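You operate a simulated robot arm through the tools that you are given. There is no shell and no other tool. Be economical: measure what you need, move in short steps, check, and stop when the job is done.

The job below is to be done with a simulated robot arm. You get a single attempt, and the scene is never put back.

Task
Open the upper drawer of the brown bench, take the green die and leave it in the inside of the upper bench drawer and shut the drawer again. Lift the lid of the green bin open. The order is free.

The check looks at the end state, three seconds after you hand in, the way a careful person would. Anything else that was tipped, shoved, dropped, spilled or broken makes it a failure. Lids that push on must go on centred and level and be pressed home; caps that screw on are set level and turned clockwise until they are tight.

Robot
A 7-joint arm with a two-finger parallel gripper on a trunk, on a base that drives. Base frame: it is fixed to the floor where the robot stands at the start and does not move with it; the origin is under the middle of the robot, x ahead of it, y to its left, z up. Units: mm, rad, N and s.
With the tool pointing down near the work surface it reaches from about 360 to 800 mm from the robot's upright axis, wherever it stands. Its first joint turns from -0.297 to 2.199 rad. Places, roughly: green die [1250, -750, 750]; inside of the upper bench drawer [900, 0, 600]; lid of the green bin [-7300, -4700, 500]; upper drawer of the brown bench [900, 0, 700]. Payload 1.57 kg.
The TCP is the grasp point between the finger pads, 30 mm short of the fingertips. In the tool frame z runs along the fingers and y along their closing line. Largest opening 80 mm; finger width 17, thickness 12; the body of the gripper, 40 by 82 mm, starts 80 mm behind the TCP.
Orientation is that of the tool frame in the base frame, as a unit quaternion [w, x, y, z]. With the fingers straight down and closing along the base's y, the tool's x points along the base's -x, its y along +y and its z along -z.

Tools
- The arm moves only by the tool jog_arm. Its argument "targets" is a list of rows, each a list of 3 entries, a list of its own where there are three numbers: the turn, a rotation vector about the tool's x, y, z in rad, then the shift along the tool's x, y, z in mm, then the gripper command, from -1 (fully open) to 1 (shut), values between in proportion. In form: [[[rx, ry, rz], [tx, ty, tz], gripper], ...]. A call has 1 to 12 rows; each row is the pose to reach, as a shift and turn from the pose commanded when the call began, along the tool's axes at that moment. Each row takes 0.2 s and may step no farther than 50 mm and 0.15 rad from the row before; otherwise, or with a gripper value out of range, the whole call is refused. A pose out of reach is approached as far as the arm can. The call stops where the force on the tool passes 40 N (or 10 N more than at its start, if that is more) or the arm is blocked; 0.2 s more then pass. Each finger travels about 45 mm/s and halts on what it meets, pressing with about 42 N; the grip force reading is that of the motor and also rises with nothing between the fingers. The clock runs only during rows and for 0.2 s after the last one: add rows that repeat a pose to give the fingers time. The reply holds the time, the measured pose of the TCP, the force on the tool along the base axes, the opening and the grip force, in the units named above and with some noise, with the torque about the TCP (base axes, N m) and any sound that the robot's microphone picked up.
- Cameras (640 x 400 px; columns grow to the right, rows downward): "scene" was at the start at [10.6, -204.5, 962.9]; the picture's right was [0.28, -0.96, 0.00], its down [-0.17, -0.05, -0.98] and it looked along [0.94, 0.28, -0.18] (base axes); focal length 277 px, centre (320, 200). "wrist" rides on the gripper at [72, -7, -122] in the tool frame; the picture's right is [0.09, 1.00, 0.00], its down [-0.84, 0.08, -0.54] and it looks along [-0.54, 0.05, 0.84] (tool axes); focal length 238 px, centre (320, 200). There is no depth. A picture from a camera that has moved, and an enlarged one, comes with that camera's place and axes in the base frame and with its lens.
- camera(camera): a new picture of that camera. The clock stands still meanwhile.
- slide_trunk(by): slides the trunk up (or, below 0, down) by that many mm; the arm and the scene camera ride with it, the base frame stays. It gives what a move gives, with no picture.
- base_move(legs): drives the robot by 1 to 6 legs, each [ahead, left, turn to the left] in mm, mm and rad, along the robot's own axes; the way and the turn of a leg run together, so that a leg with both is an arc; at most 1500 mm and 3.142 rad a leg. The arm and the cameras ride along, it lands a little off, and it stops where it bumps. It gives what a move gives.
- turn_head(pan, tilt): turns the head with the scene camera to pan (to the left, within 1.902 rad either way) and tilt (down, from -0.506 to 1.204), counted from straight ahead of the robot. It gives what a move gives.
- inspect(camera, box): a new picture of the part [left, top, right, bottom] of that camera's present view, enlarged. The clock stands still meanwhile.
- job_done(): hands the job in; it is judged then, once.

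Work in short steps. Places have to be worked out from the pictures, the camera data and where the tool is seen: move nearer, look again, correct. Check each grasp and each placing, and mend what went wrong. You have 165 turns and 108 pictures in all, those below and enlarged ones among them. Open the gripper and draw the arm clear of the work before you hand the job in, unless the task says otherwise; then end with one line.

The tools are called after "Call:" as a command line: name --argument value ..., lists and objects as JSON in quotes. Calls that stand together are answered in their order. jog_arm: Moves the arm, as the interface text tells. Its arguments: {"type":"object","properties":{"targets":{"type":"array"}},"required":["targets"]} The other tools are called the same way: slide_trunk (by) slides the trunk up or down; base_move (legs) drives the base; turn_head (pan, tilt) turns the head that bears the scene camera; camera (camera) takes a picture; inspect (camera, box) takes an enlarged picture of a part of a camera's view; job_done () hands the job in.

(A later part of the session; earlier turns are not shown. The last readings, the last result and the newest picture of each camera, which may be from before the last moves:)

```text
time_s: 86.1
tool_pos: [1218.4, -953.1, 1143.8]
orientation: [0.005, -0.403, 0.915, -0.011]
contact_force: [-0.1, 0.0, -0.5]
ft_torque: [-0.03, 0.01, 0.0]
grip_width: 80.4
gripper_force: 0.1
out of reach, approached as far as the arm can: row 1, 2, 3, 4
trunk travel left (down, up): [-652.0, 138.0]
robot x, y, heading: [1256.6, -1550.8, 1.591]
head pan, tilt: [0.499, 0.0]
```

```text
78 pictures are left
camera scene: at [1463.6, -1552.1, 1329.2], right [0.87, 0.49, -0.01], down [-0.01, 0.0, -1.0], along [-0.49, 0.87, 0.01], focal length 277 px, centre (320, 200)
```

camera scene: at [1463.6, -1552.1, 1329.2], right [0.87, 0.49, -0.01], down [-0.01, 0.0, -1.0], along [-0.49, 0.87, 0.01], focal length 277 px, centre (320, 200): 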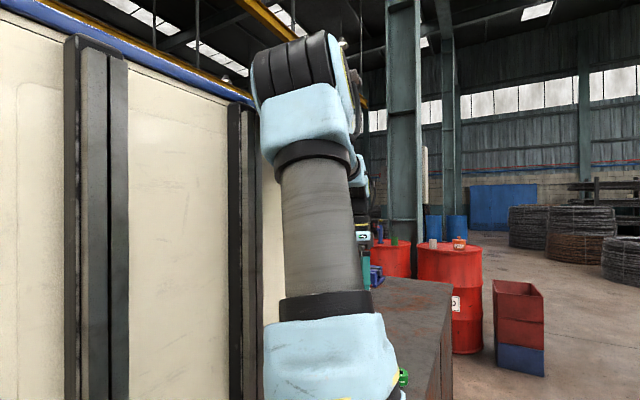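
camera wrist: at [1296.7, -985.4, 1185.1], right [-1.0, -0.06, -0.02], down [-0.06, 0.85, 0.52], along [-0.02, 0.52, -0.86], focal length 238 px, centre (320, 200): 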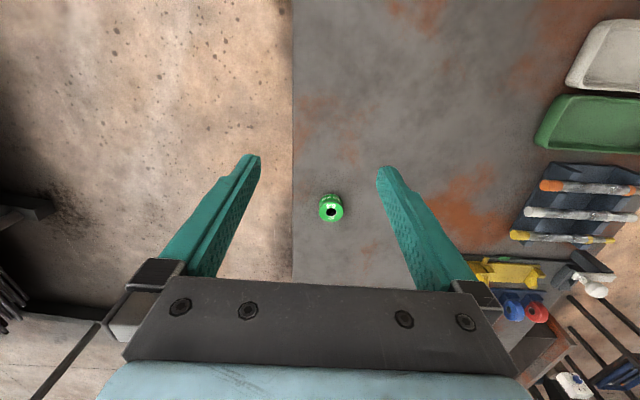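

Extending is limited in this posture, but tool-down work around 450–600 mm ahead of the robot is fine. The die is only ~60 mm from the bench's rear edge and the floor behind is free, so I'll drive round behind the bench and face it from there.

Call:
base_move --legs '[[-120, 0, 0], [0, -640, 0], [0, 0, 1.55]]'

Call:
turn_head --pan -0.9 --tilt 0.4

Call:
camera --camera "scene"

```text
time_s: 94.4
tool_pos: [1298.9, -1714.8, 1143.6]
orientation: [-0.009, 0.934, -0.356, 0.002]
contact_force: [-0.4, -0.2, -0.3]
ft_torque: [-0.01, 0.01, -0.01]
grip_width: 79.9
gripper_force: 0.2
trunk travel left (down, up): [-652.0, 138.0]
robot x, y, heading: [1899.9, -1658.2, -3.108]
head pan, tilt: [0.499, 0.0]
```

```text
time_s: 95.9
tool_pos: [1296.5, -1713.3, 1148.0]
orientation: [-0.009, 0.933, -0.36, 0.001]
contact_force: [0.5, 0.0, -0.3]
ft_torque: [0.03, -0.01, 0.0]
grip_width: 80.1
gripper_force: 0.0
trunk travel left (down, up): [-652.0, 138.0]
robot x, y, heading: [1897.4, -1660.2, -3.111]
head pan, tilt: [-0.901, 0.4]
```

```text
77 pictures are left
camera scene: at [1912.5, -1349.7, 1291.2], right [0.76, 0.65, -0.01], down [0.25, -0.3, -0.92], along [-0.6, 0.7, -0.39], focal length 277 px, centre (320, 200)
```

scene: 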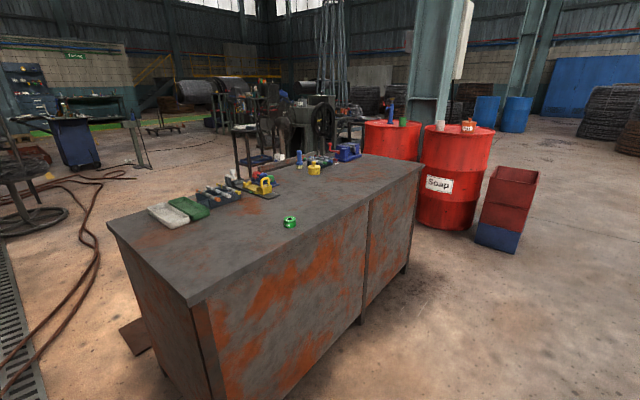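

Clear space behind the bench. I strafe right 950 mm to bring the TCP over the die.

Call:
base_move --legs '[[0, -950, 0]]'

Call:
camera --camera "wrist"

```text
time_s: 100.8
tool_pos: [1263.4, -790.1, 1147.9]
orientation: [-0.007, 0.934, -0.356, 0.0]
contact_force: [-0.2, -0.1, -0.4]
ft_torque: [0.03, 0.02, 0.0]
grip_width: 80.1
gripper_force: 0.0
trunk travel left (down, up): [-652.0, 138.0]
robot x, y, heading: [1866.8, -733.5, -3.099]
head pan, tilt: [-0.901, 0.4]
```

```text
76 pictures are left
camera wrist: at [1321.3, -834.0, 1269.1], right [-0.59, -0.8, -0.01], down [-0.68, 0.49, 0.54], along [-0.43, 0.33, -0.84], focal length 238 px, centre (320, 200)
```

wrist: 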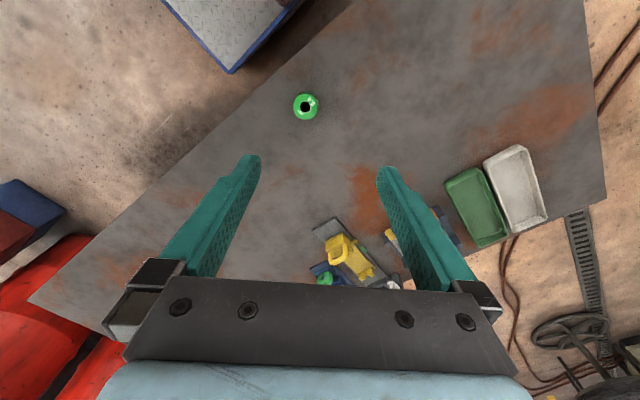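

Die confirmed at (1271,−758). I shift the TCP over it and lower the trunk part way.

Call:
jog_arm --targets '[[[0, 0, 0], [-8, -15, 0], -1], [[0, 0, 0], [-15, -29, 0], -1]]'

Call:
slide_trunk --by -200

Call:
camera --camera "wrist"

```text
time_s: 101.4
tool_pos: [1265.3, -755.3, 1148.9]
orientation: [-0.004, 0.933, -0.359, 0.003]
contact_force: [0.5, 0.3, 0.4]
ft_torque: [-0.05, 0.02, -0.01]
grip_width: 79.8
gripper_force: 0.0
trunk travel left (down, up): [-652.0, 138.0]
robot x, y, heading: [1862.8, -736.5, -3.103]
head pan, tilt: [-0.901, 0.4]
```

```text
time_s: 103.5
tool_pos: [1270.8, -751.7, 958.2]
orientation: [0.013, 0.933, -0.358, 0.002]
contact_force: [0.1, 0.1, 0.5]
ft_torque: [-0.01, 0.01, 0.01]
grip_width: 80.1
gripper_force: 0.2
trunk travel left (down, up): [-452.0, 338.0]
robot x, y, heading: [1863.6, -733.1, -3.097]
head pan, tilt: [-0.901, 0.4]
```

```text
75 pictures are left
camera wrist: at [1330.5, -790.7, 1079.9], right [-0.6, -0.8, 0.02], down [-0.67, 0.52, 0.53], along [-0.44, 0.3, -0.85], focal length 238 px, centre (320, 200)
```

wrist: 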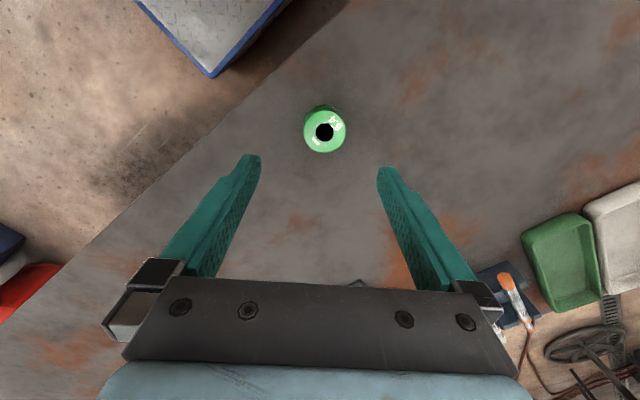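

Die at (1271,−760). Small correction, then down towards z≈870.

Call:
jog_arm --targets '[[[0, 0, 0], [5, 6, 0], -1], [[0, 0, 0], [5, 6, 0], -1]]'

Call:
slide_trunk --by -80

Call:
camera --camera "wrist"

```text
time_s: 104.1
tool_pos: [1270.4, -758.2, 959.0]
orientation: [0.016, 0.933, -0.36, 0.001]
contact_force: [-0.1, -0.6, 1.3]
ft_torque: [-0.02, 0.04, 0.0]
grip_width: 80.3
gripper_force: 0.0
trunk travel left (down, up): [-452.0, 338.0]
robot x, y, heading: [1864.4, -734.0, -3.102]
head pan, tilt: [-0.901, 0.4]
```

```text
time_s: 105.3
tool_pos: [1268.8, -758.0, 880.7]
orientation: [0.016, 0.932, -0.361, 0.0]
contact_force: [-0.1, -0.6, 0.3]
ft_torque: [0.0, -0.01, 0.02]
grip_width: 79.9
gripper_force: 0.0
trunk travel left (down, up): [-372.0, 418.0]
robot x, y, heading: [1865.2, -729.3, -3.098]
head pan, tilt: [-0.901, 0.4]
```

```text
74 pictures are left
camera wrist: at [1329.5, -796.1, 1002.8], right [-0.6, -0.8, 0.03], down [-0.67, 0.52, 0.53], along [-0.44, 0.3, -0.85], focal length 238 px, centre (320, 200)
```

wrist: 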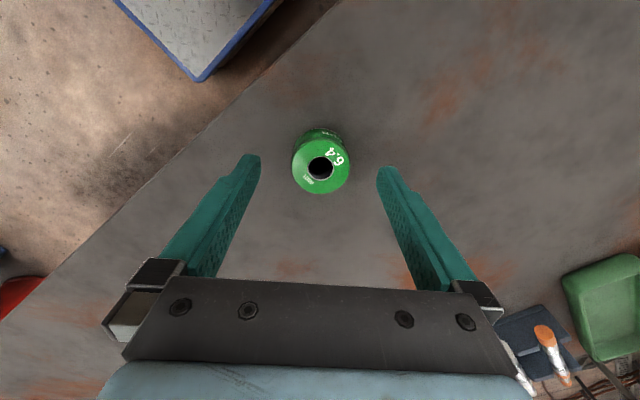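

Well centred. Lower 22 mm more and close.

Call:
slide_trunk --by -22

Call:
jog_arm --targets '[[[0, 0, 0], [0, 0, 0], -0.5], [[0, 0, 0], [0, 0, 0], 0], [[0, 0, 0], [0, 0, 0], 0.5], [[0, 0, 0], [0, 0, 0], 1], [[0, 0, 0], [0, 0, 0], 1], [[0, 0, 0], [0, 0, 0], 1]]'

Call:
camera --camera "wrist"

```text
time_s: 106.0
tool_pos: [1269.7, -757.7, 858.7]
orientation: [0.019, 0.933, -0.36, 0.001]
contact_force: [-0.4, 0.2, -0.6]
ft_torque: [-0.02, -0.04, -0.01]
grip_width: 80.0
gripper_force: 0.2
trunk travel left (down, up): [-350.0, 440.0]
robot x, y, heading: [1864.3, -734.2, -3.099]
head pan, tilt: [-0.901, 0.4]
```

```text
time_s: 107.4
tool_pos: [1269.5, -758.4, 858.1]
orientation: [0.017, 0.933, -0.358, 0.001]
contact_force: [7.4, -0.5, 27.7]
ft_torque: [0.43, -0.66, -0.1]
grip_width: 41.9
gripper_force: 41.9
trunk travel left (down, up): [-350.0, 440.0]
robot x, y, heading: [1864.5, -727.6, -3.098]
head pan, tilt: [-0.901, 0.4]
```

```text
73 pictures are left
camera wrist: at [1329.9, -796.3, 980.8], right [-0.6, -0.8, 0.03], down [-0.67, 0.52, 0.53], along [-0.44, 0.3, -0.85], focal length 238 px, centre (320, 200)
```

wrist: 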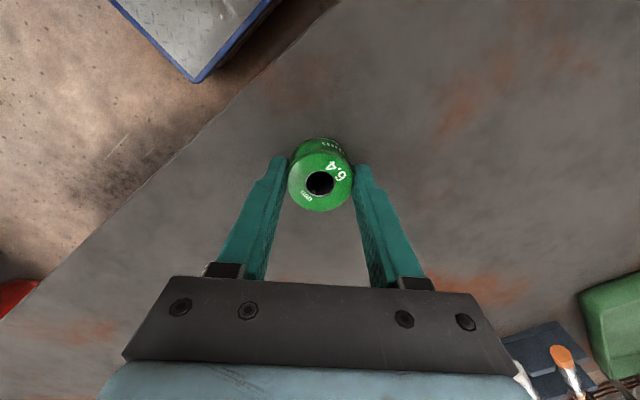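

Die held at 42 mm. Lift with the trunk.

Call:
slide_trunk --by 280

Call:
camera --camera "wrist"

```text
time_s: 110.2
tool_pos: [1266.3, -760.1, 1130.2]
orientation: [0.003, 0.934, -0.358, 0.003]
contact_force: [-0.4, 1.2, -2.1]
ft_torque: [-0.02, -0.02, -0.03]
grip_width: 41.9
gripper_force: 42.2
trunk travel left (down, up): [-630.0, 160.0]
robot x, y, heading: [1867.9, -729.8, -3.102]
head pan, tilt: [-0.901, 0.4]
```

```text
72 pictures are left
camera wrist: at [1325.0, -800.9, 1252.2], right [-0.6, -0.8, 0.0], down [-0.68, 0.51, 0.54], along [-0.43, 0.32, -0.84], focal length 238 px, centre (320, 200)
```

wrist: 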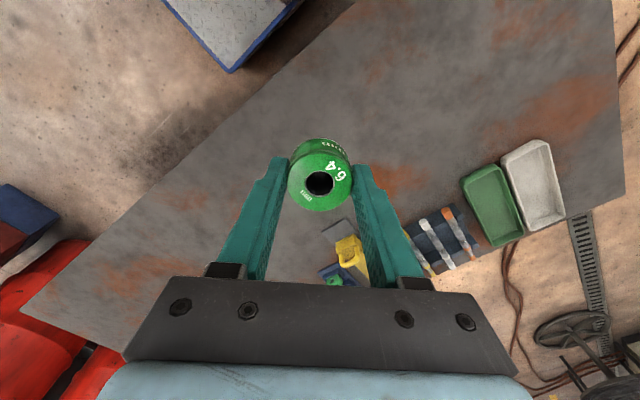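

The die is secure. I drive back around to the front of the drawer.

Call:
base_move --legs '[[0, 0, -0.04], [0, 970, 0], [1100, 0, 0], [1000, 0, 0]]'

Call:
base_move --legs '[[0, 0, -3.14]]'

```text
time_s: 125.7
tool_pos: [-839.1, -1690.7, 1130.4]
orientation: [0.005, 0.927, -0.376, 0.002]
contact_force: [-0.7, 0.2, -3.1]
ft_torque: [0.0, -0.01, 0.0]
grip_width: 42.0
gripper_force: 41.4
trunk travel left (down, up): [-630.0, 160.0]
robot x, y, heading: [-241.4, -1685.0, -3.139]
head pan, tilt: [-0.901, 0.4]
```

```text
time_s: 133.5
tool_pos: [354.4, -1686.7, 1133.9]
orientation: [0.0, 0.382, 0.924, 0.009]
contact_force: [-0.2, -0.9, -3.2]
ft_torque: [0.01, 0.0, 0.01]
grip_width: 41.8
gripper_force: 42.2
trunk travel left (down, up): [-630.0, 160.0]
robot x, y, heading: [-242.8, -1684.2, -0.01]
head pan, tilt: [-0.901, 0.4]
```

Call:
base_move --legs '[[0, 840, 0.01], [0, 845, 0]]'

Call:
turn_head --pan 0.0 --tilt 0.6

Call:
camera --camera "scene"

Call:
camera --camera "wrist"

```text
time_s: 142.0
tool_pos: [348.3, -10.7, 1136.4]
orientation: [-0.001, 0.376, 0.926, 0.011]
contact_force: [-1.1, 0.8, -3.9]
ft_torque: [-0.02, 0.01, -0.02]
grip_width: 42.1
gripper_force: 41.7
trunk travel left (down, up): [-630.0, 160.0]
robot x, y, heading: [-244.8, -18.3, 0.005]
head pan, tilt: [-0.901, 0.4]
```

```text
time_s: 143.2
tool_pos: [348.4, -10.5, 1137.7]
orientation: [0.0, 0.377, 0.926, 0.014]
contact_force: [-0.1, 0.3, -2.3]
ft_torque: [-0.01, -0.03, -0.01]
grip_width: 41.5
gripper_force: 41.8
trunk travel left (down, up): [-630.0, 160.0]
robot x, y, heading: [-248.6, -18.8, 0.009]
head pan, tilt: [0.0, 0.6]
```

```text
71 pictures are left
camera scene: at [-235.7, -255.0, 1252.3], right [0.0, -1.0, -0.01], down [-0.57, 0.0, -0.82], along [0.82, 0.01, -0.57], focal length 277 px, centre (320, 200)
```

scene: 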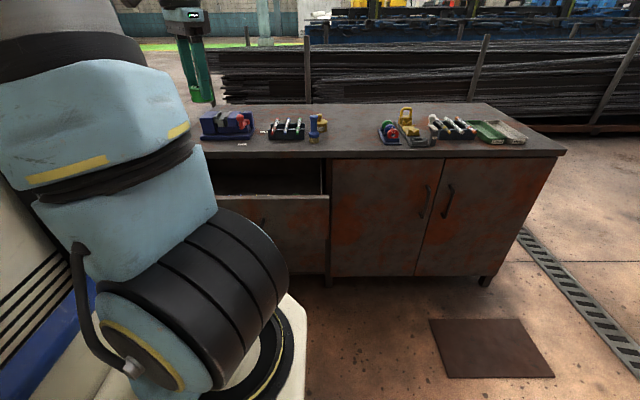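

```text
70 pictures are left
camera wrist: at [291.4, 34.0, 1259.9], right [0.63, 0.78, 0.03], down [0.65, -0.54, 0.54], along [0.43, -0.32, -0.84], focal length 238 px, centre (320, 200)
```

wrist: 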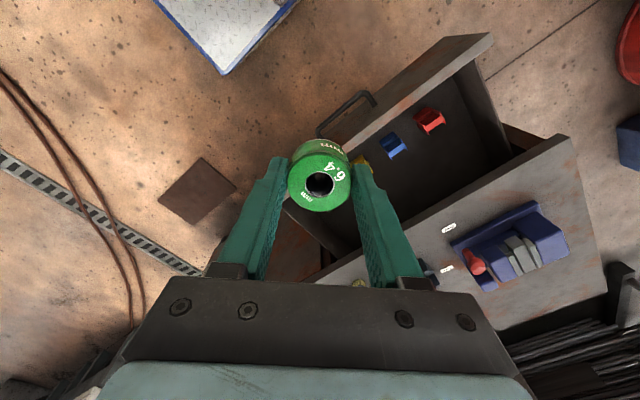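

The drawer holds yellow, blue and red parts in a row at x≈593, y≈−33/66/172. I'll set the green die to the right of the yellow one (≈590,−140) after a closer look.

Call:
base_move --legs '[[235, -125, -0.005]]'

Call:
camera --camera "wrist"

Call:
camera --camera "scene"

```text
time_s: 145.1
tool_pos: [582.3, -134.1, 1138.6]
orientation: [0.0, 0.376, 0.926, 0.013]
contact_force: [0.5, -0.8, -3.3]
ft_torque: [-0.03, 0.0, -0.01]
grip_width: 41.5
gripper_force: 42.0
trunk travel left (down, up): [-630.0, 160.0]
robot x, y, heading: [-10.4, -141.4, 0.006]
head pan, tilt: [0.0, 0.6]
```

```text
69 pictures are left
camera wrist: at [526.1, -90.4, 1260.3], right [0.63, 0.78, 0.03], down [0.65, -0.54, 0.54], along [0.43, -0.32, -0.84], focal length 238 px, centre (320, 200)
```

wrist: 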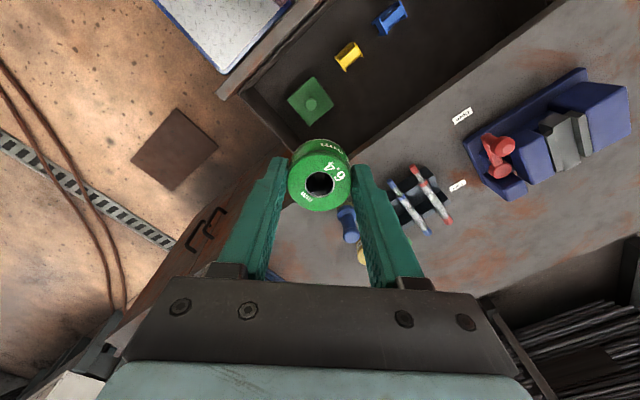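

```text
68 pictures are left
camera scene: at [-0.5, -380.1, 1252.4], right [0.01, -1.0, -0.01], down [-0.57, 0.0, -0.82], along [0.82, 0.01, -0.57], focal length 277 px, centre (320, 200)
```

scene: 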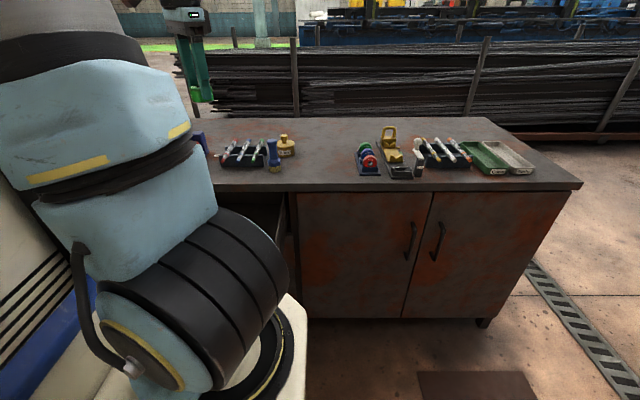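

There's also a green square with a peg in the drawer. Zoom in.

Call:
inspect --camera "wrist" --box '[220, 0, 460, 150]'

```text
2.67 times, centred on (340, 75) of wrist
camera zoom: at [526.1, -90.4, 1260.3], right [0.63, 0.78, 0.03], down [0.65, -0.54, 0.54], along [0.43, -0.32, -0.84], focal length 636 px, centre (267, 533)
```

zoom: 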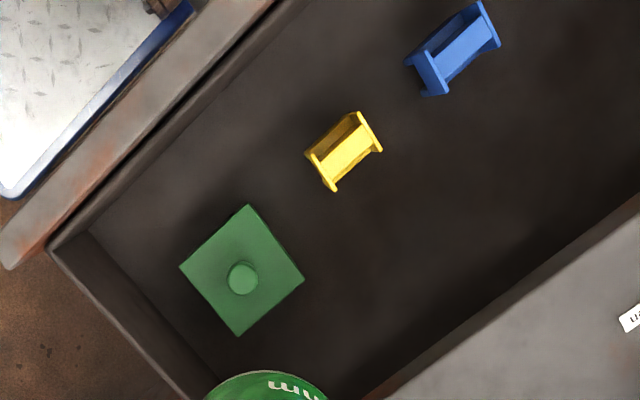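

The green square is a knobbed block; I avoid it. The free spot is behind the row: about (655, 18), with the tool yawed so that its thin side faces the bench edge. I yaw by −0.77 rad.

Call:
jog_arm --targets '[[[0, 0, -0.13], [0, 0, 0], 1], [[0, 0, -0.26], [0, 0, 0], 1], [[0, 0, -0.39], [0, 0, 0], 1], [[0, 0, -0.52], [0, 0, 0], 1], [[0, 0, -0.65], [0, 0, 0], 1], [[0, 0, -0.772], [0, 0, 0], 1]]'

Call:
base_move --legs '[[20, 130, 0]]'

Call:
camera --camera "wrist"

```text
time_s: 146.5
tool_pos: [584.4, -144.7, 1145.3]
orientation: [0.009, 0.001, 1.0, 0.028]
contact_force: [0.6, 0.2, -2.1]
ft_torque: [0.0, 0.03, -0.03]
grip_width: 41.9
gripper_force: 42.8
trunk travel left (down, up): [-630.0, 160.0]
robot x, y, heading: [-15.2, -144.2, 0.009]
head pan, tilt: [0.0, 0.6]
```

```text
time_s: 147.8
tool_pos: [603.0, -11.4, 1143.4]
orientation: [0.008, 0.001, 1.0, 0.027]
contact_force: [-0.5, -0.2, -3.0]
ft_torque: [0.0, 0.01, -0.01]
grip_width: 41.8
gripper_force: 42.0
trunk travel left (down, up): [-630.0, 160.0]
robot x, y, heading: [7.7, -12.1, 0.011]
head pan, tilt: [0.0, 0.6]
```

```text
66 pictures are left
camera wrist: at [529.9, -24.3, 1264.0], right [-0.09, 0.99, 0.05], down [0.83, 0.05, 0.56], along [0.55, 0.09, -0.83], focal length 238 px, centre (320, 200)
```

wrist: 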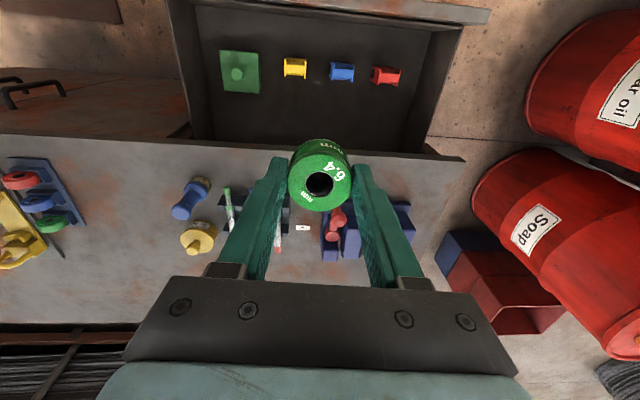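

Place target ≈(652, 7). I move there and lower the trunk part-way.

Call:
base_move --legs '[[48, 18, -0.01]]'

Call:
slide_trunk --by -250

Call:
camera --camera "wrist"

```text
time_s: 148.7
tool_pos: [653.1, 0.7, 1146.4]
orientation: [0.01, 0.006, 0.999, 0.03]
contact_force: [0.1, -0.5, -4.0]
ft_torque: [-0.02, 0.01, 0.0]
grip_width: 41.7
gripper_force: 42.3
trunk travel left (down, up): [-630.0, 160.0]
robot x, y, heading: [53.5, 5.3, -0.002]
head pan, tilt: [0.0, 0.6]
```

```text
time_s: 151.3
tool_pos: [648.4, -0.0, 906.7]
orientation: [0.016, 0.008, 0.999, 0.043]
contact_force: [0.1, -1.0, -3.2]
ft_torque: [-0.03, -0.01, -0.02]
grip_width: 41.6
gripper_force: 41.9
trunk travel left (down, up): [-380.0, 410.0]
robot x, y, heading: [54.5, 5.1, -0.007]
head pan, tilt: [0.0, 0.6]
```

```text
65 pictures are left
camera wrist: at [573.6, -15.2, 1023.9], right [-0.08, 0.99, 0.08], down [0.82, 0.02, 0.57], along [0.57, 0.11, -0.82], focal length 238 px, centre (320, 200)
```

wrist: 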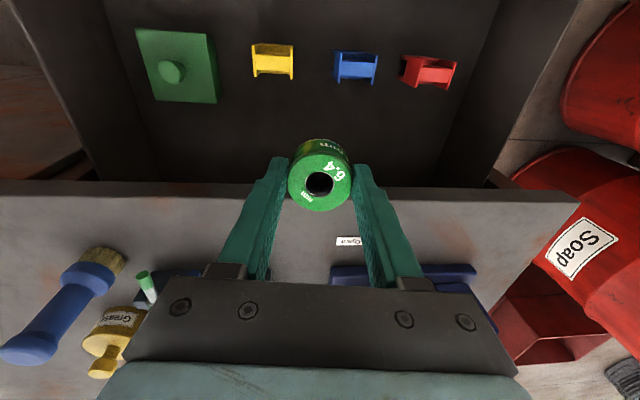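

I straighten the slight tilt, move 10 mm left, and lower further.

Call:
jog_arm --targets '[[[0.045, 0.017, 0], [-2, 5, 0], 1], [[0.086, 0.033, 0], [-4, 10, 0], 1], [[0.086, 0.033, 0], [-4, 10, 0], 1]]'

Call:
slide_trunk --by -150

Call:
camera --camera "wrist"

```text
time_s: 152.1
tool_pos: [649.4, 4.3, 915.9]
orientation: [0.006, 0.008, 1.0, 0.01]
contact_force: [-0.3, -0.7, -2.5]
ft_torque: [-0.01, 0.01, 0.03]
grip_width: 41.6
gripper_force: 42.2
trunk travel left (down, up): [-380.0, 410.0]
robot x, y, heading: [53.5, 5.4, -0.004]
head pan, tilt: [0.0, 0.6]
```

```text
time_s: 153.8
tool_pos: [653.0, 2.6, 765.2]
orientation: [0.005, 0.012, 1.0, 0.011]
contact_force: [-1.0, -0.3, -1.8]
ft_torque: [0.0, -0.01, 0.0]
grip_width: 41.9
gripper_force: 42.4
trunk travel left (down, up): [-230.0, 560.0]
robot x, y, heading: [56.5, 6.5, -0.003]
head pan, tilt: [0.0, 0.6]
```

```text
64 pictures are left
camera wrist: at [580.2, -4.0, 885.4], right [-0.07, 1.0, 0.02], down [0.83, 0.05, 0.55], along [0.55, 0.06, -0.83], focal length 238 px, centre (320, 200)
```

wrist: 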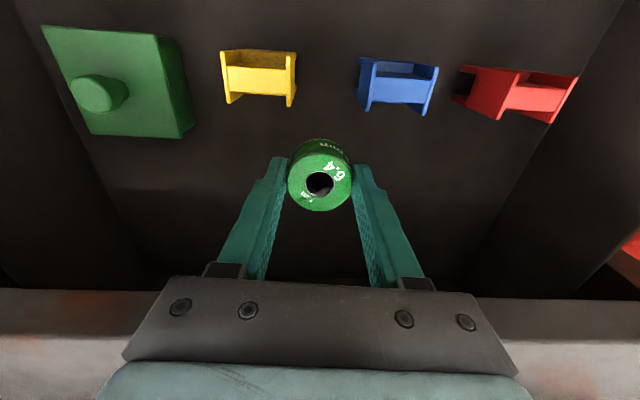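

Clear path. I jog down gently watching force.

Call:
jog_arm --targets '[[[0, 0, 0], [0, 0, 20], 1], [[0, 0, 0], [0, 0, 40], 1], [[0, 0, 0], [0, 0, 60], 1], [[0, 0, 0], [0, 0, 75], 1], [[0, 0, 0], [0, 0, 85], 1], [[0, 0, 0], [0, 0, 92], 1]]'

Call:
camera --camera "wrist"

```text
time_s: 155.2
tool_pos: [645.6, 10.1, 671.2]
orientation: [0.006, 0.007, 1.0, 0.001]
contact_force: [-0.1, -0.3, -1.7]
ft_torque: [0.0, -0.02, 0.01]
grip_width: 41.8
gripper_force: 41.9
out of reach, approached as far as the arm can: row 5, 6
trunk travel left (down, up): [-230.0, 560.0]
robot x, y, heading: [55.0, 8.2, -0.005]
head pan, tilt: [0.0, 0.6]
```

```text
63 pictures are left
camera wrist: at [571.6, 4.6, 791.7], right [-0.08, 1.0, 0.0], down [0.83, 0.06, 0.55], along [0.55, 0.04, -0.83], focal length 238 px, centre (320, 200)
```

wrist: 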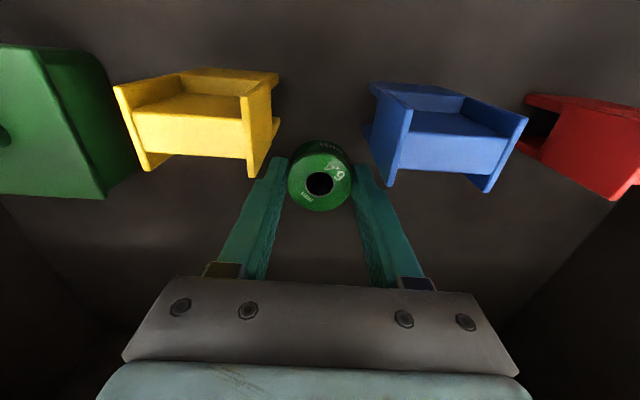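

Parts are in front (rear edges x≈620); the die is behind them with clearance. I lower the last bit with the trunk in small steps, watching the force.

Call:
slide_trunk --by -9

Call:
slide_trunk --by -5

```text
time_s: 155.8
tool_pos: [646.4, 7.0, 665.8]
orientation: [0.006, 0.01, 1.0, 0.001]
contact_force: [1.4, 1.4, 31.7]
ft_torque: [0.02, -0.07, -0.3]
grip_width: 42.6
gripper_force: 41.5
trunk travel left (down, up): [-221.0, 569.0]
robot x, y, heading: [57.5, 5.9, -0.004]
head pan, tilt: [0.0, 0.6]
```

```text
time_s: 156.3
tool_pos: [647.2, 7.8, 658.1]
orientation: [0.007, 0.013, 1.0, 0.003]
contact_force: [0.8, -0.3, -3.6]
ft_torque: [-0.01, 0.0, -0.01]
grip_width: 41.7
gripper_force: 42.5
trunk travel left (down, up): [-217.0, 573.0]
robot x, y, heading: [53.1, 8.1, -0.0]
head pan, tilt: [0.0, 0.6]
stopped: the force on the tool passed its limit at 52 N (the readings are from after the stop); the commanded pose is now the measured one
```

It made contact with the drawer floor. I release gently.

Call:
jog_arm --targets '[[[0, 0, 0], [0, 0, 0], 0.4], [[0, 0, 0], [0, 0, 0], 0.0], [[0, 0, 0], [0, 0, 0], -0.4], [[0, 0, 0], [0, 0, 0], -0.4], [[0, 0, 0], [0, 0, 0], -0.4]]'

Call:
slide_trunk --by 110

Call:
camera --camera "wrist"

```text
time_s: 157.5
tool_pos: [646.6, 7.5, 658.8]
orientation: [0.007, 0.01, 1.0, 0.002]
contact_force: [-0.3, 1.0, -0.4]
ft_torque: [0.03, 0.02, -0.01]
grip_width: 55.9
gripper_force: 0.1
trunk travel left (down, up): [-217.0, 573.0]
robot x, y, heading: [57.1, 2.8, -0.008]
head pan, tilt: [0.0, 0.6]
```

```text
time_s: 158.9
tool_pos: [649.6, 8.8, 769.6]
orientation: [0.004, 0.01, 1.0, 0.001]
contact_force: [-0.2, 0.6, 0.3]
ft_torque: [-0.03, 0.0, 0.02]
grip_width: 55.9
gripper_force: 0.1
trunk travel left (down, up): [-327.0, 463.0]
robot x, y, heading: [53.1, 7.1, -0.003]
head pan, tilt: [0.0, 0.6]
```

```text
62 pictures are left
camera wrist: at [576.3, 3.9, 890.5], right [-0.07, 1.0, 0.0], down [0.83, 0.06, 0.55], along [0.55, 0.04, -0.84], focal length 238 px, centre (320, 200)
```

wrist: 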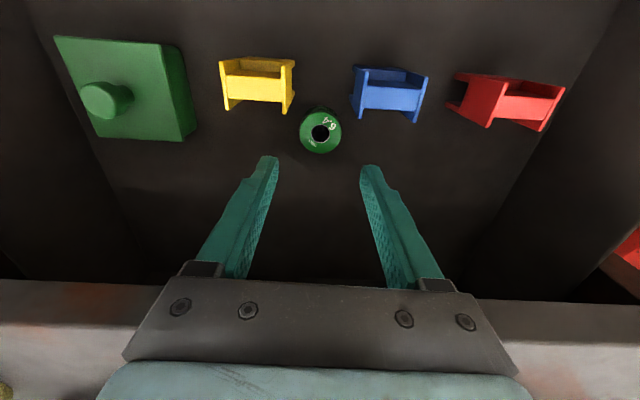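

The die stands upright in the drawer, nothing else disturbed. Now raise, back away, close the gripper and get to handle level to push it shut.

Call:
slide_trunk --by 200

Call:
base_move --legs '[[-340, 0, 0]]'

Call:
jog_arm --targets '[[[0, 0, 0], [15, 0, 0], 0.3], [[0, 0, 0], [30, 0, 0], 1], [[0, 0, 0], [45, 0, 0], 1], [[0, 0, 0], [50, 0, 0], 1], [[0, 0, 0], [50, 0, 0], 1], [[0, 0, 0], [50, 0, 0], 1]]'

Call:
slide_trunk --by -268

Call:
camera --camera "wrist"

```text
time_s: 161.1
tool_pos: [648.9, 8.6, 967.1]
orientation: [0.004, 0.009, 1.0, -0.001]
contact_force: [-0.1, -0.6, 0.0]
ft_torque: [0.02, -0.01, 0.0]
grip_width: 56.0
gripper_force: 0.1
trunk travel left (down, up): [-527.0, 263.0]
robot x, y, heading: [56.9, 7.6, 0.003]
head pan, tilt: [0.0, 0.6]
```

```text
time_s: 163.3
tool_pos: [307.7, 7.3, 968.8]
orientation: [0.005, 0.012, 1.0, -0.001]
contact_force: [0.2, -0.1, 1.0]
ft_torque: [0.02, 0.04, 0.04]
grip_width: 55.7
gripper_force: 0.1
trunk travel left (down, up): [-527.0, 263.0]
robot x, y, heading: [-286.3, 9.4, -0.007]
head pan, tilt: [0.0, 0.6]
```

```text
time_s: 164.7
tool_pos: [259.4, 2.4, 969.9]
orientation: [0.005, 0.015, 1.0, 0.009]
contact_force: [0.6, -0.9, -0.4]
ft_torque: [-0.01, -0.01, 0.01]
grip_width: 0.1
gripper_force: 21.2
trunk travel left (down, up): [-527.0, 263.0]
robot x, y, heading: [-286.0, 6.7, -0.004]
head pan, tilt: [0.0, 0.6]
```

```text
time_s: 167.4
tool_pos: [253.5, 8.6, 706.7]
orientation: [0.008, 0.012, 1.0, 0.011]
contact_force: [-0.5, -0.8, 0.4]
ft_torque: [0.01, 0.01, -0.03]
grip_width: 0.0
gripper_force: 21.3
trunk travel left (down, up): [-259.0, 531.0]
robot x, y, heading: [-285.2, 5.6, -0.009]
head pan, tilt: [0.0, 0.6]
```

```text
61 pictures are left
camera wrist: at [180.4, 1.8, 826.9], right [-0.07, 1.0, 0.02], down [0.83, 0.04, 0.56], along [0.55, 0.06, -0.83], focal length 238 px, centre (320, 200)
```

wrist: 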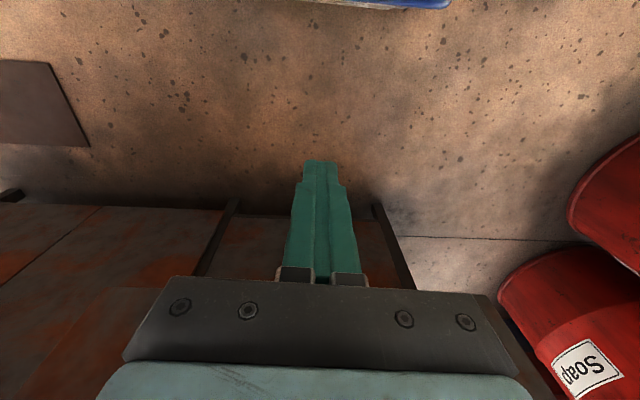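

Drive forward to near the handle and look.

Call:
base_move --legs '[[125, 0, 0]]'

Call:
camera --camera "wrist"

```text
time_s: 168.7
tool_pos: [377.4, 7.0, 706.2]
orientation: [0.009, 0.012, 1.0, 0.012]
contact_force: [0.3, 0.1, -0.2]
ft_torque: [0.02, 0.06, -0.03]
grip_width: 0.0
gripper_force: 21.3
trunk travel left (down, up): [-259.0, 531.0]
robot x, y, heading: [-159.7, 12.3, -0.015]
head pan, tilt: [0.0, 0.6]
```

```text
60 pictures are left
camera wrist: at [304.3, 0.4, 826.5], right [-0.07, 1.0, 0.02], down [0.83, 0.04, 0.56], along [0.55, 0.05, -0.83], focal length 238 px, centre (320, 200)
```

wrist: 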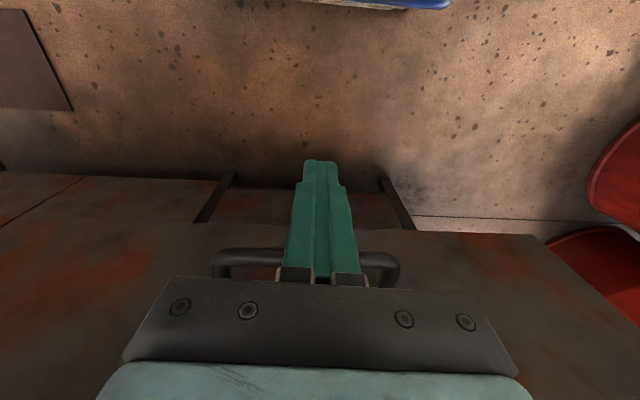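

Handle is just ahead of the fingers. I push slowly.

Call:
base_move --legs '[[100, 0, 0.01]]'

Call:
camera --camera "wrist"

```text
time_s: 169.8
tool_pos: [480.0, 13.8, 707.2]
orientation: [0.009, 0.008, 1.0, 0.013]
contact_force: [-0.4, -0.6, 0.2]
ft_torque: [0.01, 0.02, 0.0]
grip_width: 0.2
gripper_force: 21.4
trunk travel left (down, up): [-259.0, 531.0]
robot x, y, heading: [-57.2, 5.1, 0.004]
head pan, tilt: [0.0, 0.6]
```

```text
59 pictures are left
camera wrist: at [406.2, 6.4, 827.6], right [-0.08, 1.0, 0.02], down [0.83, 0.05, 0.56], along [0.55, 0.06, -0.83], focal length 238 px, centre (320, 200)
```

wrist: 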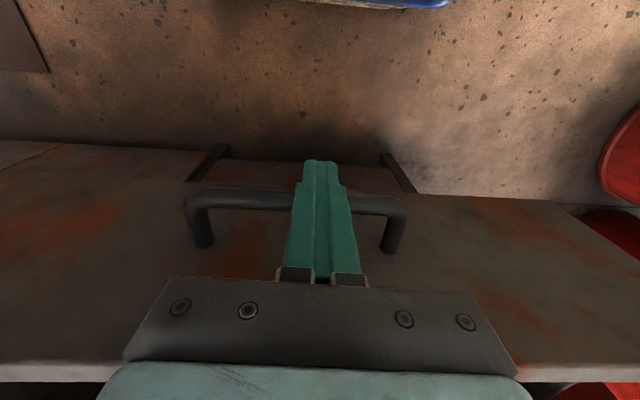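

In contact, pushing works. Continue 150 mm.

Call:
base_move --legs '[[150, 0, 0]]'

Call:
camera --camera "wrist"

```text
time_s: 171.2
tool_pos: [633.9, 14.6, 710.1]
orientation: [0.009, 0.009, 1.0, 0.015]
contact_force: [0.2, 0.1, -0.3]
ft_torque: [-0.02, -0.01, -0.01]
grip_width: 0.1
gripper_force: 21.1
trunk travel left (down, up): [-259.0, 531.0]
robot x, y, heading: [93.8, 7.1, 0.0]
head pan, tilt: [0.0, 0.6]
```

```text
58 pictures are left
camera wrist: at [560.1, 6.6, 829.1], right [-0.08, 1.0, 0.03], down [0.83, 0.05, 0.56], along [0.55, 0.07, -0.83], focal length 238 px, centre (320, 200)
```

wrist: 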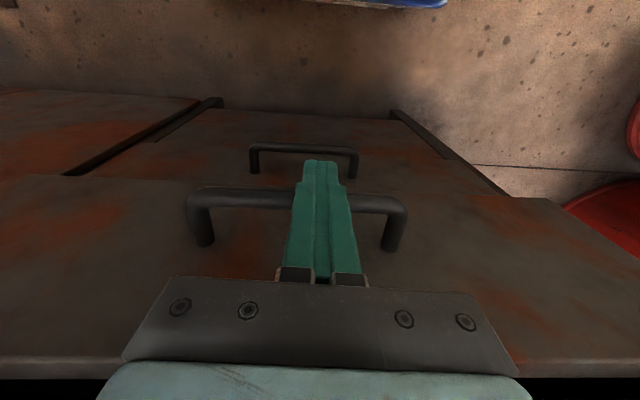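

Now the last bit with the arm, which stops on force.

Call:
jog_arm --targets '[[[0, 0, 0], [-10, 0, 0], 1], [[0, 0, 0], [-20, 0, 0], 1], [[0, 0, 0], [-30, 0, 0], 1], [[0, 0, 0], [-40, 0, 0], 1], [[0, 0, 0], [-48, 0, 0], 1], [[0, 0, 0], [-56, 0, 0], 1], [[0, 0, 0], [-64, 0, 0], 1]]'

Call:
camera --camera "wrist"

```text
time_s: 172.4
tool_pos: [670.3, 6.8, 730.8]
orientation: [0.014, 0.011, 0.999, 0.051]
contact_force: [-39.2, -9.2, 36.8]
ft_torque: [-0.24, 0.85, -0.1]
grip_width: 0.0
gripper_force: 20.7
trunk travel left (down, up): [-259.0, 531.0]
robot x, y, heading: [93.9, 8.2, 0.001]
head pan, tilt: [0.0, 0.6]
stopped in row 5: the force on the tool passed its limit at 57 N (the readings are from after the stop); the commanded pose is now the measured one
```

```text
57 pictures are left
camera wrist: at [595.4, -8.3, 850.0], right [-0.07, 0.99, 0.1], down [0.82, 0.0, 0.57], along [0.57, 0.12, -0.82], focal length 238 px, centre (320, 200)
```

wrist: 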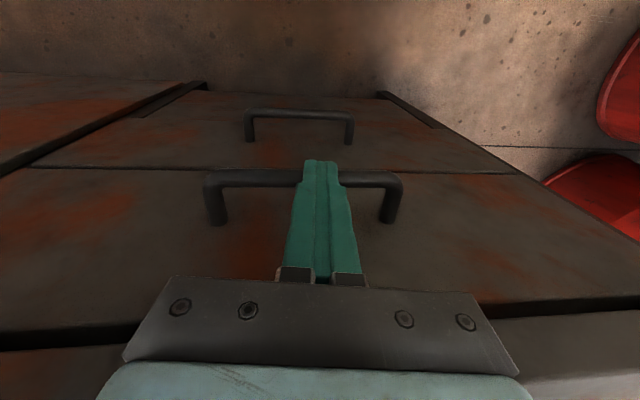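

It appears fully shut (bar back at x≈684). I back off and verify.

Call:
base_move --legs '[[-400, 0, 0]]'

Call:
turn_head --pan -0.1 --tilt 0.35

Call:
slide_trunk --by 300

Call:
camera --camera "scene"

Call:
camera --camera "wrist"

```text
time_s: 174.9
tool_pos: [267.6, 9.6, 731.1]
orientation: [0.018, 0.007, 0.999, 0.05]
contact_force: [0.8, -0.3, 0.3]
ft_torque: [0.0, 0.0, 0.03]
grip_width: 0.0
gripper_force: 21.1
trunk travel left (down, up): [-259.0, 531.0]
robot x, y, heading: [-314.3, 7.4, 0.007]
head pan, tilt: [0.0, 0.6]
```

```text
time_s: 175.7
tool_pos: [269.3, 10.1, 731.6]
orientation: [0.018, 0.008, 0.998, 0.052]
contact_force: [0.1, 1.2, 0.2]
ft_torque: [0.03, -0.03, 0.03]
grip_width: 0.1
gripper_force: 21.1
trunk travel left (down, up): [-259.0, 531.0]
robot x, y, heading: [-314.5, 4.9, 0.006]
head pan, tilt: [-0.099, 0.351]
```

```text
time_s: 178.7
tool_pos: [269.7, 9.8, 1031.0]
orientation: [0.016, 0.007, 0.999, 0.05]
contact_force: [0.0, -1.2, 0.0]
ft_torque: [0.0, -0.03, -0.01]
grip_width: 0.0
gripper_force: 20.9
trunk travel left (down, up): [-559.0, 231.0]
robot x, y, heading: [-313.6, 5.5, 0.007]
head pan, tilt: [-0.099, 0.351]
```

```text
56 pictures are left
camera scene: at [-296.6, -238.8, 1204.9], right [-0.09, -1.0, 0.0], down [-0.34, 0.04, -0.94], along [0.93, -0.09, -0.34], focal length 277 px, centre (320, 200)
```

scene: 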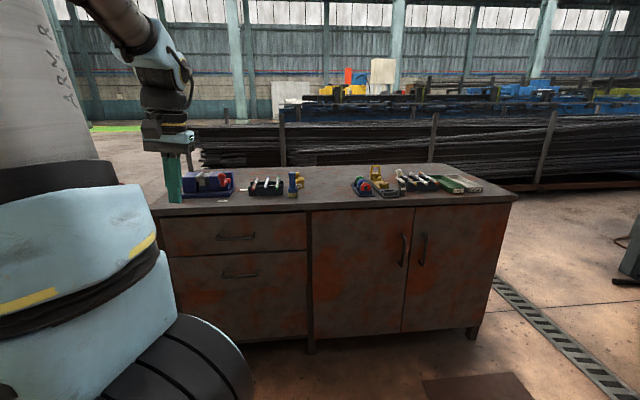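

```text
55 pictures are left
camera wrist: at [194.2, -6.7, 1148.4], right [-0.08, 0.99, 0.1], down [0.82, 0.01, 0.57], along [0.57, 0.12, -0.81], focal length 238 px, centre (320, 200)
```

wrist: 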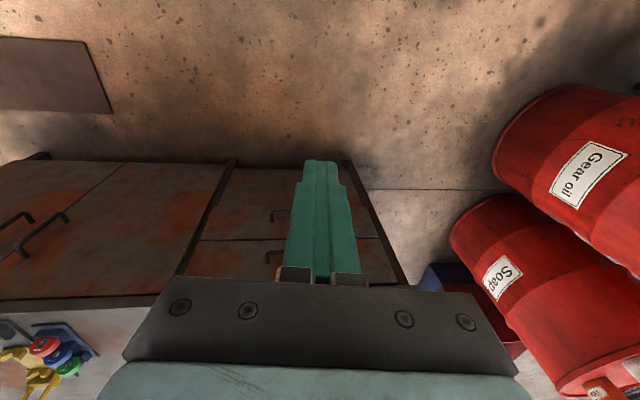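

Zoom to verify it's flush.

Call:
inspect --camera "scene" --box '[150, 160, 330, 272]'

Call:
turn_head --pan -1.9 --tilt 0.15

Call:
camera --camera "scene"

```text
3.56 times, centred on (240, 216) of scene
camera zoom: at [-296.6, -238.8, 1204.9], right [-0.09, -1.0, 0.0], down [-0.34, 0.04, -0.94], along [0.93, -0.09, -0.34], focal length 985 px, centre (604, 143)
```

zoom: 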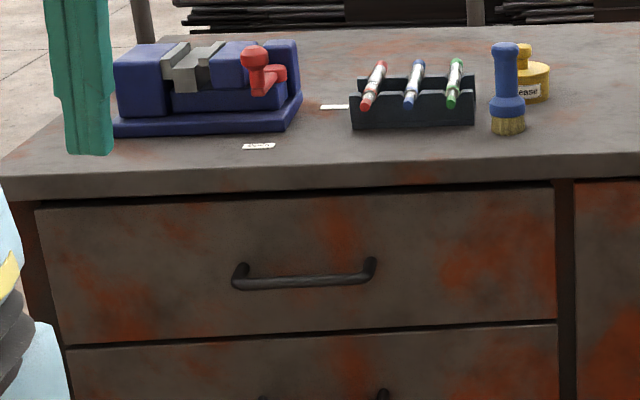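

```text
time_s: 180.4
tool_pos: [268.4, 10.4, 1032.3]
orientation: [0.017, 0.008, 0.999, 0.051]
contact_force: [0.2, 1.0, 0.1]
ft_torque: [0.04, -0.01, 0.03]
grip_width: 0.0
gripper_force: 21.3
trunk travel left (down, up): [-559.0, 231.0]
robot x, y, heading: [-310.0, 4.6, 0.006]
head pan, tilt: [-1.901, 0.15]
```

```text
53 pictures are left
camera scene: at [-418.7, -317.7, 1223.2], right [-0.95, 0.32, 0.0], down [0.05, 0.15, -0.99], along [-0.31, -0.94, -0.15], focal length 277 px, centre (320, 200)
```

scene: 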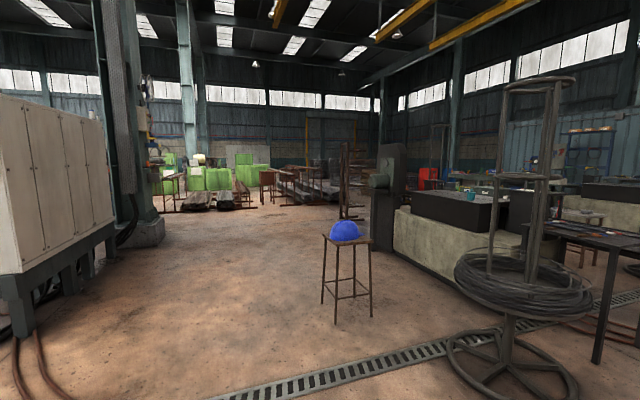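

The drawer is shut flush. Now the bin: I turn the robot to face about (−7300,−4700) and look for a way.

Call:
base_move --legs '[[0, 0, -2.6]]'

Call:
turn_head --pan 0.0 --tilt 0.15

Call:
camera --camera "scene"

```text
time_s: 182.9
tool_pos: [179.3, -291.6, 1033.9]
orientation: [0.034, 0.274, 0.96, 0.045]
contact_force: [-0.4, 0.2, -0.5]
ft_torque: [0.0, 0.01, 0.0]
grip_width: 0.0
gripper_force: 21.4
trunk travel left (down, up): [-559.0, 231.0]
robot x, y, heading: [-323.8, 2.4, -0.536]
head pan, tilt: [-1.901, 0.15]
stopped in leg 1: the robot was blocked; the commanded pose is now the measured one
```

```text
time_s: 184.8
tool_pos: [180.1, -291.2, 1033.3]
orientation: [0.034, 0.274, 0.96, 0.045]
contact_force: [0.4, -1.4, 0.4]
ft_torque: [0.01, 0.01, 0.0]
grip_width: 0.3
gripper_force: 21.5
trunk travel left (down, up): [-559.0, 231.0]
robot x, y, heading: [-322.7, 2.4, -0.528]
head pan, tilt: [0.0, 0.15]
```

```text
52 pictures are left
camera scene: at [-429.1, -204.2, 1223.7], right [-0.51, -0.86, 0.0], down [-0.13, 0.08, -0.99], along [0.85, -0.5, -0.15], focal length 277 px, centre (320, 200)
```

scene: 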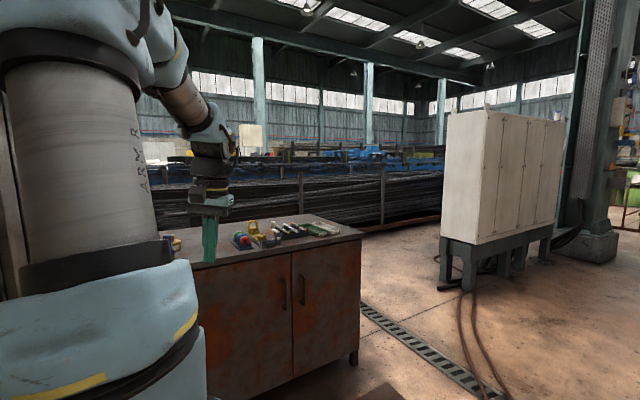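

Something behind the robot blocked the turn. I turn back, strafe to the open spot (−240,−1690) where I turned before, and turn there.

Call:
base_move --legs '[[0, 0, 0.53], [80, -840, 0], [0, -850, 0], [0, 0, -2.5]]'

Call:
turn_head --pan 0.0 --tilt 0.2

Call:
camera --camera "scene"

```text
time_s: 200.8
tool_pos: [-699.2, -2054.0, 1033.0]
orientation: [0.055, 0.948, 0.313, -0.001]
contact_force: [0.7, -0.1, 0.5]
ft_torque: [-0.03, -0.01, 0.04]
grip_width: 0.0
gripper_force: 21.8
trunk travel left (down, up): [-559.0, 231.0]
robot x, y, heading: [-240.2, -1694.7, -2.481]
head pan, tilt: [0.0, 0.15]
```

```text
time_s: 201.4
tool_pos: [-699.9, -2054.7, 1032.6]
orientation: [0.057, 0.948, 0.314, -0.001]
contact_force: [-0.3, 0.6, 0.9]
ft_torque: [-0.02, 0.05, 0.0]
grip_width: 0.0
gripper_force: 21.5
trunk travel left (down, up): [-559.0, 231.0]
robot x, y, heading: [-241.5, -1696.2, -2.48]
head pan, tilt: [0.0, 0.201]
```

```text
51 pictures are left
camera scene: at [-392.4, -1521.0, 1219.0], right [-0.61, 0.79, 0.0], down [0.16, 0.12, -0.98], along [-0.77, -0.6, -0.2], focal length 277 px, centre (320, 200)
```

scene: 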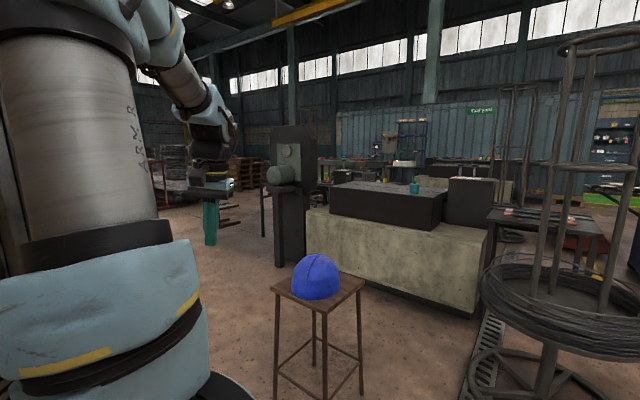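

A heavy machine stands between. I raise the trunk for an overview of both sides.

Call:
slide_trunk --by 230

Call:
camera --camera "scene"

Call:
turn_head --pan -0.9 --tilt 0.3

Call:
camera --camera "scene"

```text
time_s: 203.8
tool_pos: [-698.5, -2055.7, 1262.3]
orientation: [0.054, 0.948, 0.313, -0.001]
contact_force: [-0.1, -0.2, 0.5]
ft_torque: [-0.02, 0.02, -0.01]
grip_width: 0.3
gripper_force: 20.7
trunk travel left (down, up): [-789.0, 1.0]
robot x, y, heading: [-241.3, -1698.2, -2.483]
head pan, tilt: [0.0, 0.201]
```

```text
50 pictures are left
camera scene: at [-390.7, -1522.9, 1449.5], right [-0.61, 0.79, 0.0], down [0.16, 0.12, -0.98], along [-0.77, -0.6, -0.2], focal length 277 px, centre (320, 200)
```

scene: 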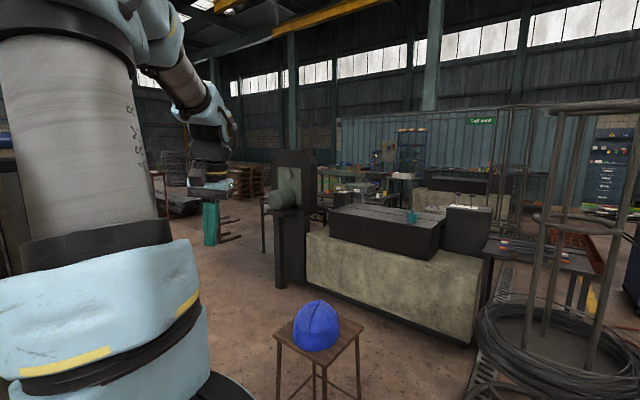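

```text
time_s: 205.0
tool_pos: [-699.0, -2055.9, 1263.3]
orientation: [0.054, 0.948, 0.313, -0.002]
contact_force: [0.2, 0.8, -0.1]
ft_torque: [-0.01, 0.0, -0.01]
grip_width: 0.0
gripper_force: 21.5
trunk travel left (down, up): [-789.0, 1.0]
robot x, y, heading: [-241.4, -1696.6, -2.483]
head pan, tilt: [-0.901, 0.3]
```

```text
49 pictures are left
camera scene: at [-407.7, -1443.6, 1440.2], right [0.24, 0.97, 0.0], down [0.29, -0.07, -0.96], along [-0.93, 0.23, -0.3], focal length 277 px, centre (320, 200)
```

scene: 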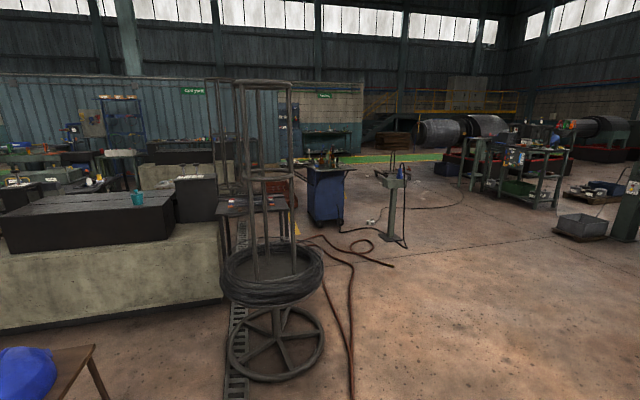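

The machine spans y −1700…−3450 at x≈−2400. I'll go round its south end: face −y, drive to about (−350,−4100), then look west.

Call:
base_move --legs '[[0, 0, 0.912], [1200, 0, 0], [1200, 0, 0]]'

Call:
base_move --legs '[[0, 0, -1.571]]'

Call:
turn_head --pan 0.0 --tilt 0.25

Call:
camera --camera "scene"

```text
time_s: 219.1
tool_pos: [-248.8, -4674.8, 1263.0]
orientation: [0.05, 0.712, 0.7, 0.023]
contact_force: [0.9, -0.7, 0.0]
ft_torque: [-0.02, 0.0, 0.0]
grip_width: 0.0
gripper_force: 21.1
trunk travel left (down, up): [-789.0, 1.0]
robot x, y, heading: [-252.8, -4093.9, -1.566]
head pan, tilt: [-0.901, 0.3]
```

```text
time_s: 223.3
tool_pos: [-835.7, -4107.3, 1263.3]
orientation: [0.051, 0.999, 0.0, -0.019]
contact_force: [0.5, 0.1, -0.4]
ft_torque: [0.01, 0.0, -0.02]
grip_width: 0.0
gripper_force: 21.4
trunk travel left (down, up): [-789.0, 1.0]
robot x, y, heading: [-254.3, -4093.2, -3.125]
head pan, tilt: [-0.901, 0.3]
```

```text
time_s: 224.5
tool_pos: [-836.4, -4107.6, 1262.5]
orientation: [0.05, 0.999, 0.0, -0.018]
contact_force: [-0.1, 0.7, -0.5]
ft_torque: [0.02, -0.02, 0.01]
grip_width: 0.0
gripper_force: 21.0
trunk travel left (down, up): [-789.0, 1.0]
robot x, y, heading: [-256.3, -4089.8, -3.123]
head pan, tilt: [0.0, 0.25]
```

```text
48 pictures are left
camera scene: at [-270.8, -3863.4, 1445.0], right [-0.02, 1.0, 0.0], down [0.25, 0.0, -0.97], along [-0.97, -0.02, -0.25], focal length 277 px, centre (320, 200)
```

scene: 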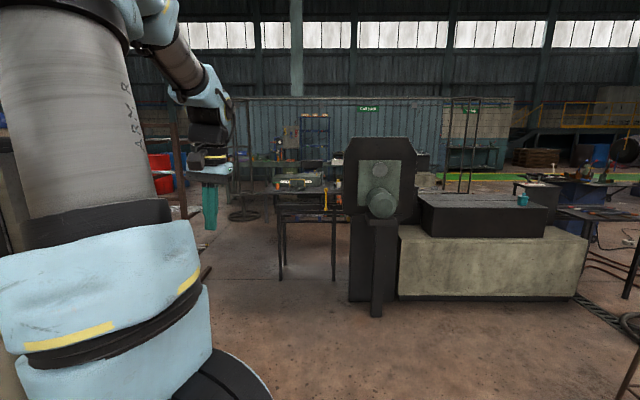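

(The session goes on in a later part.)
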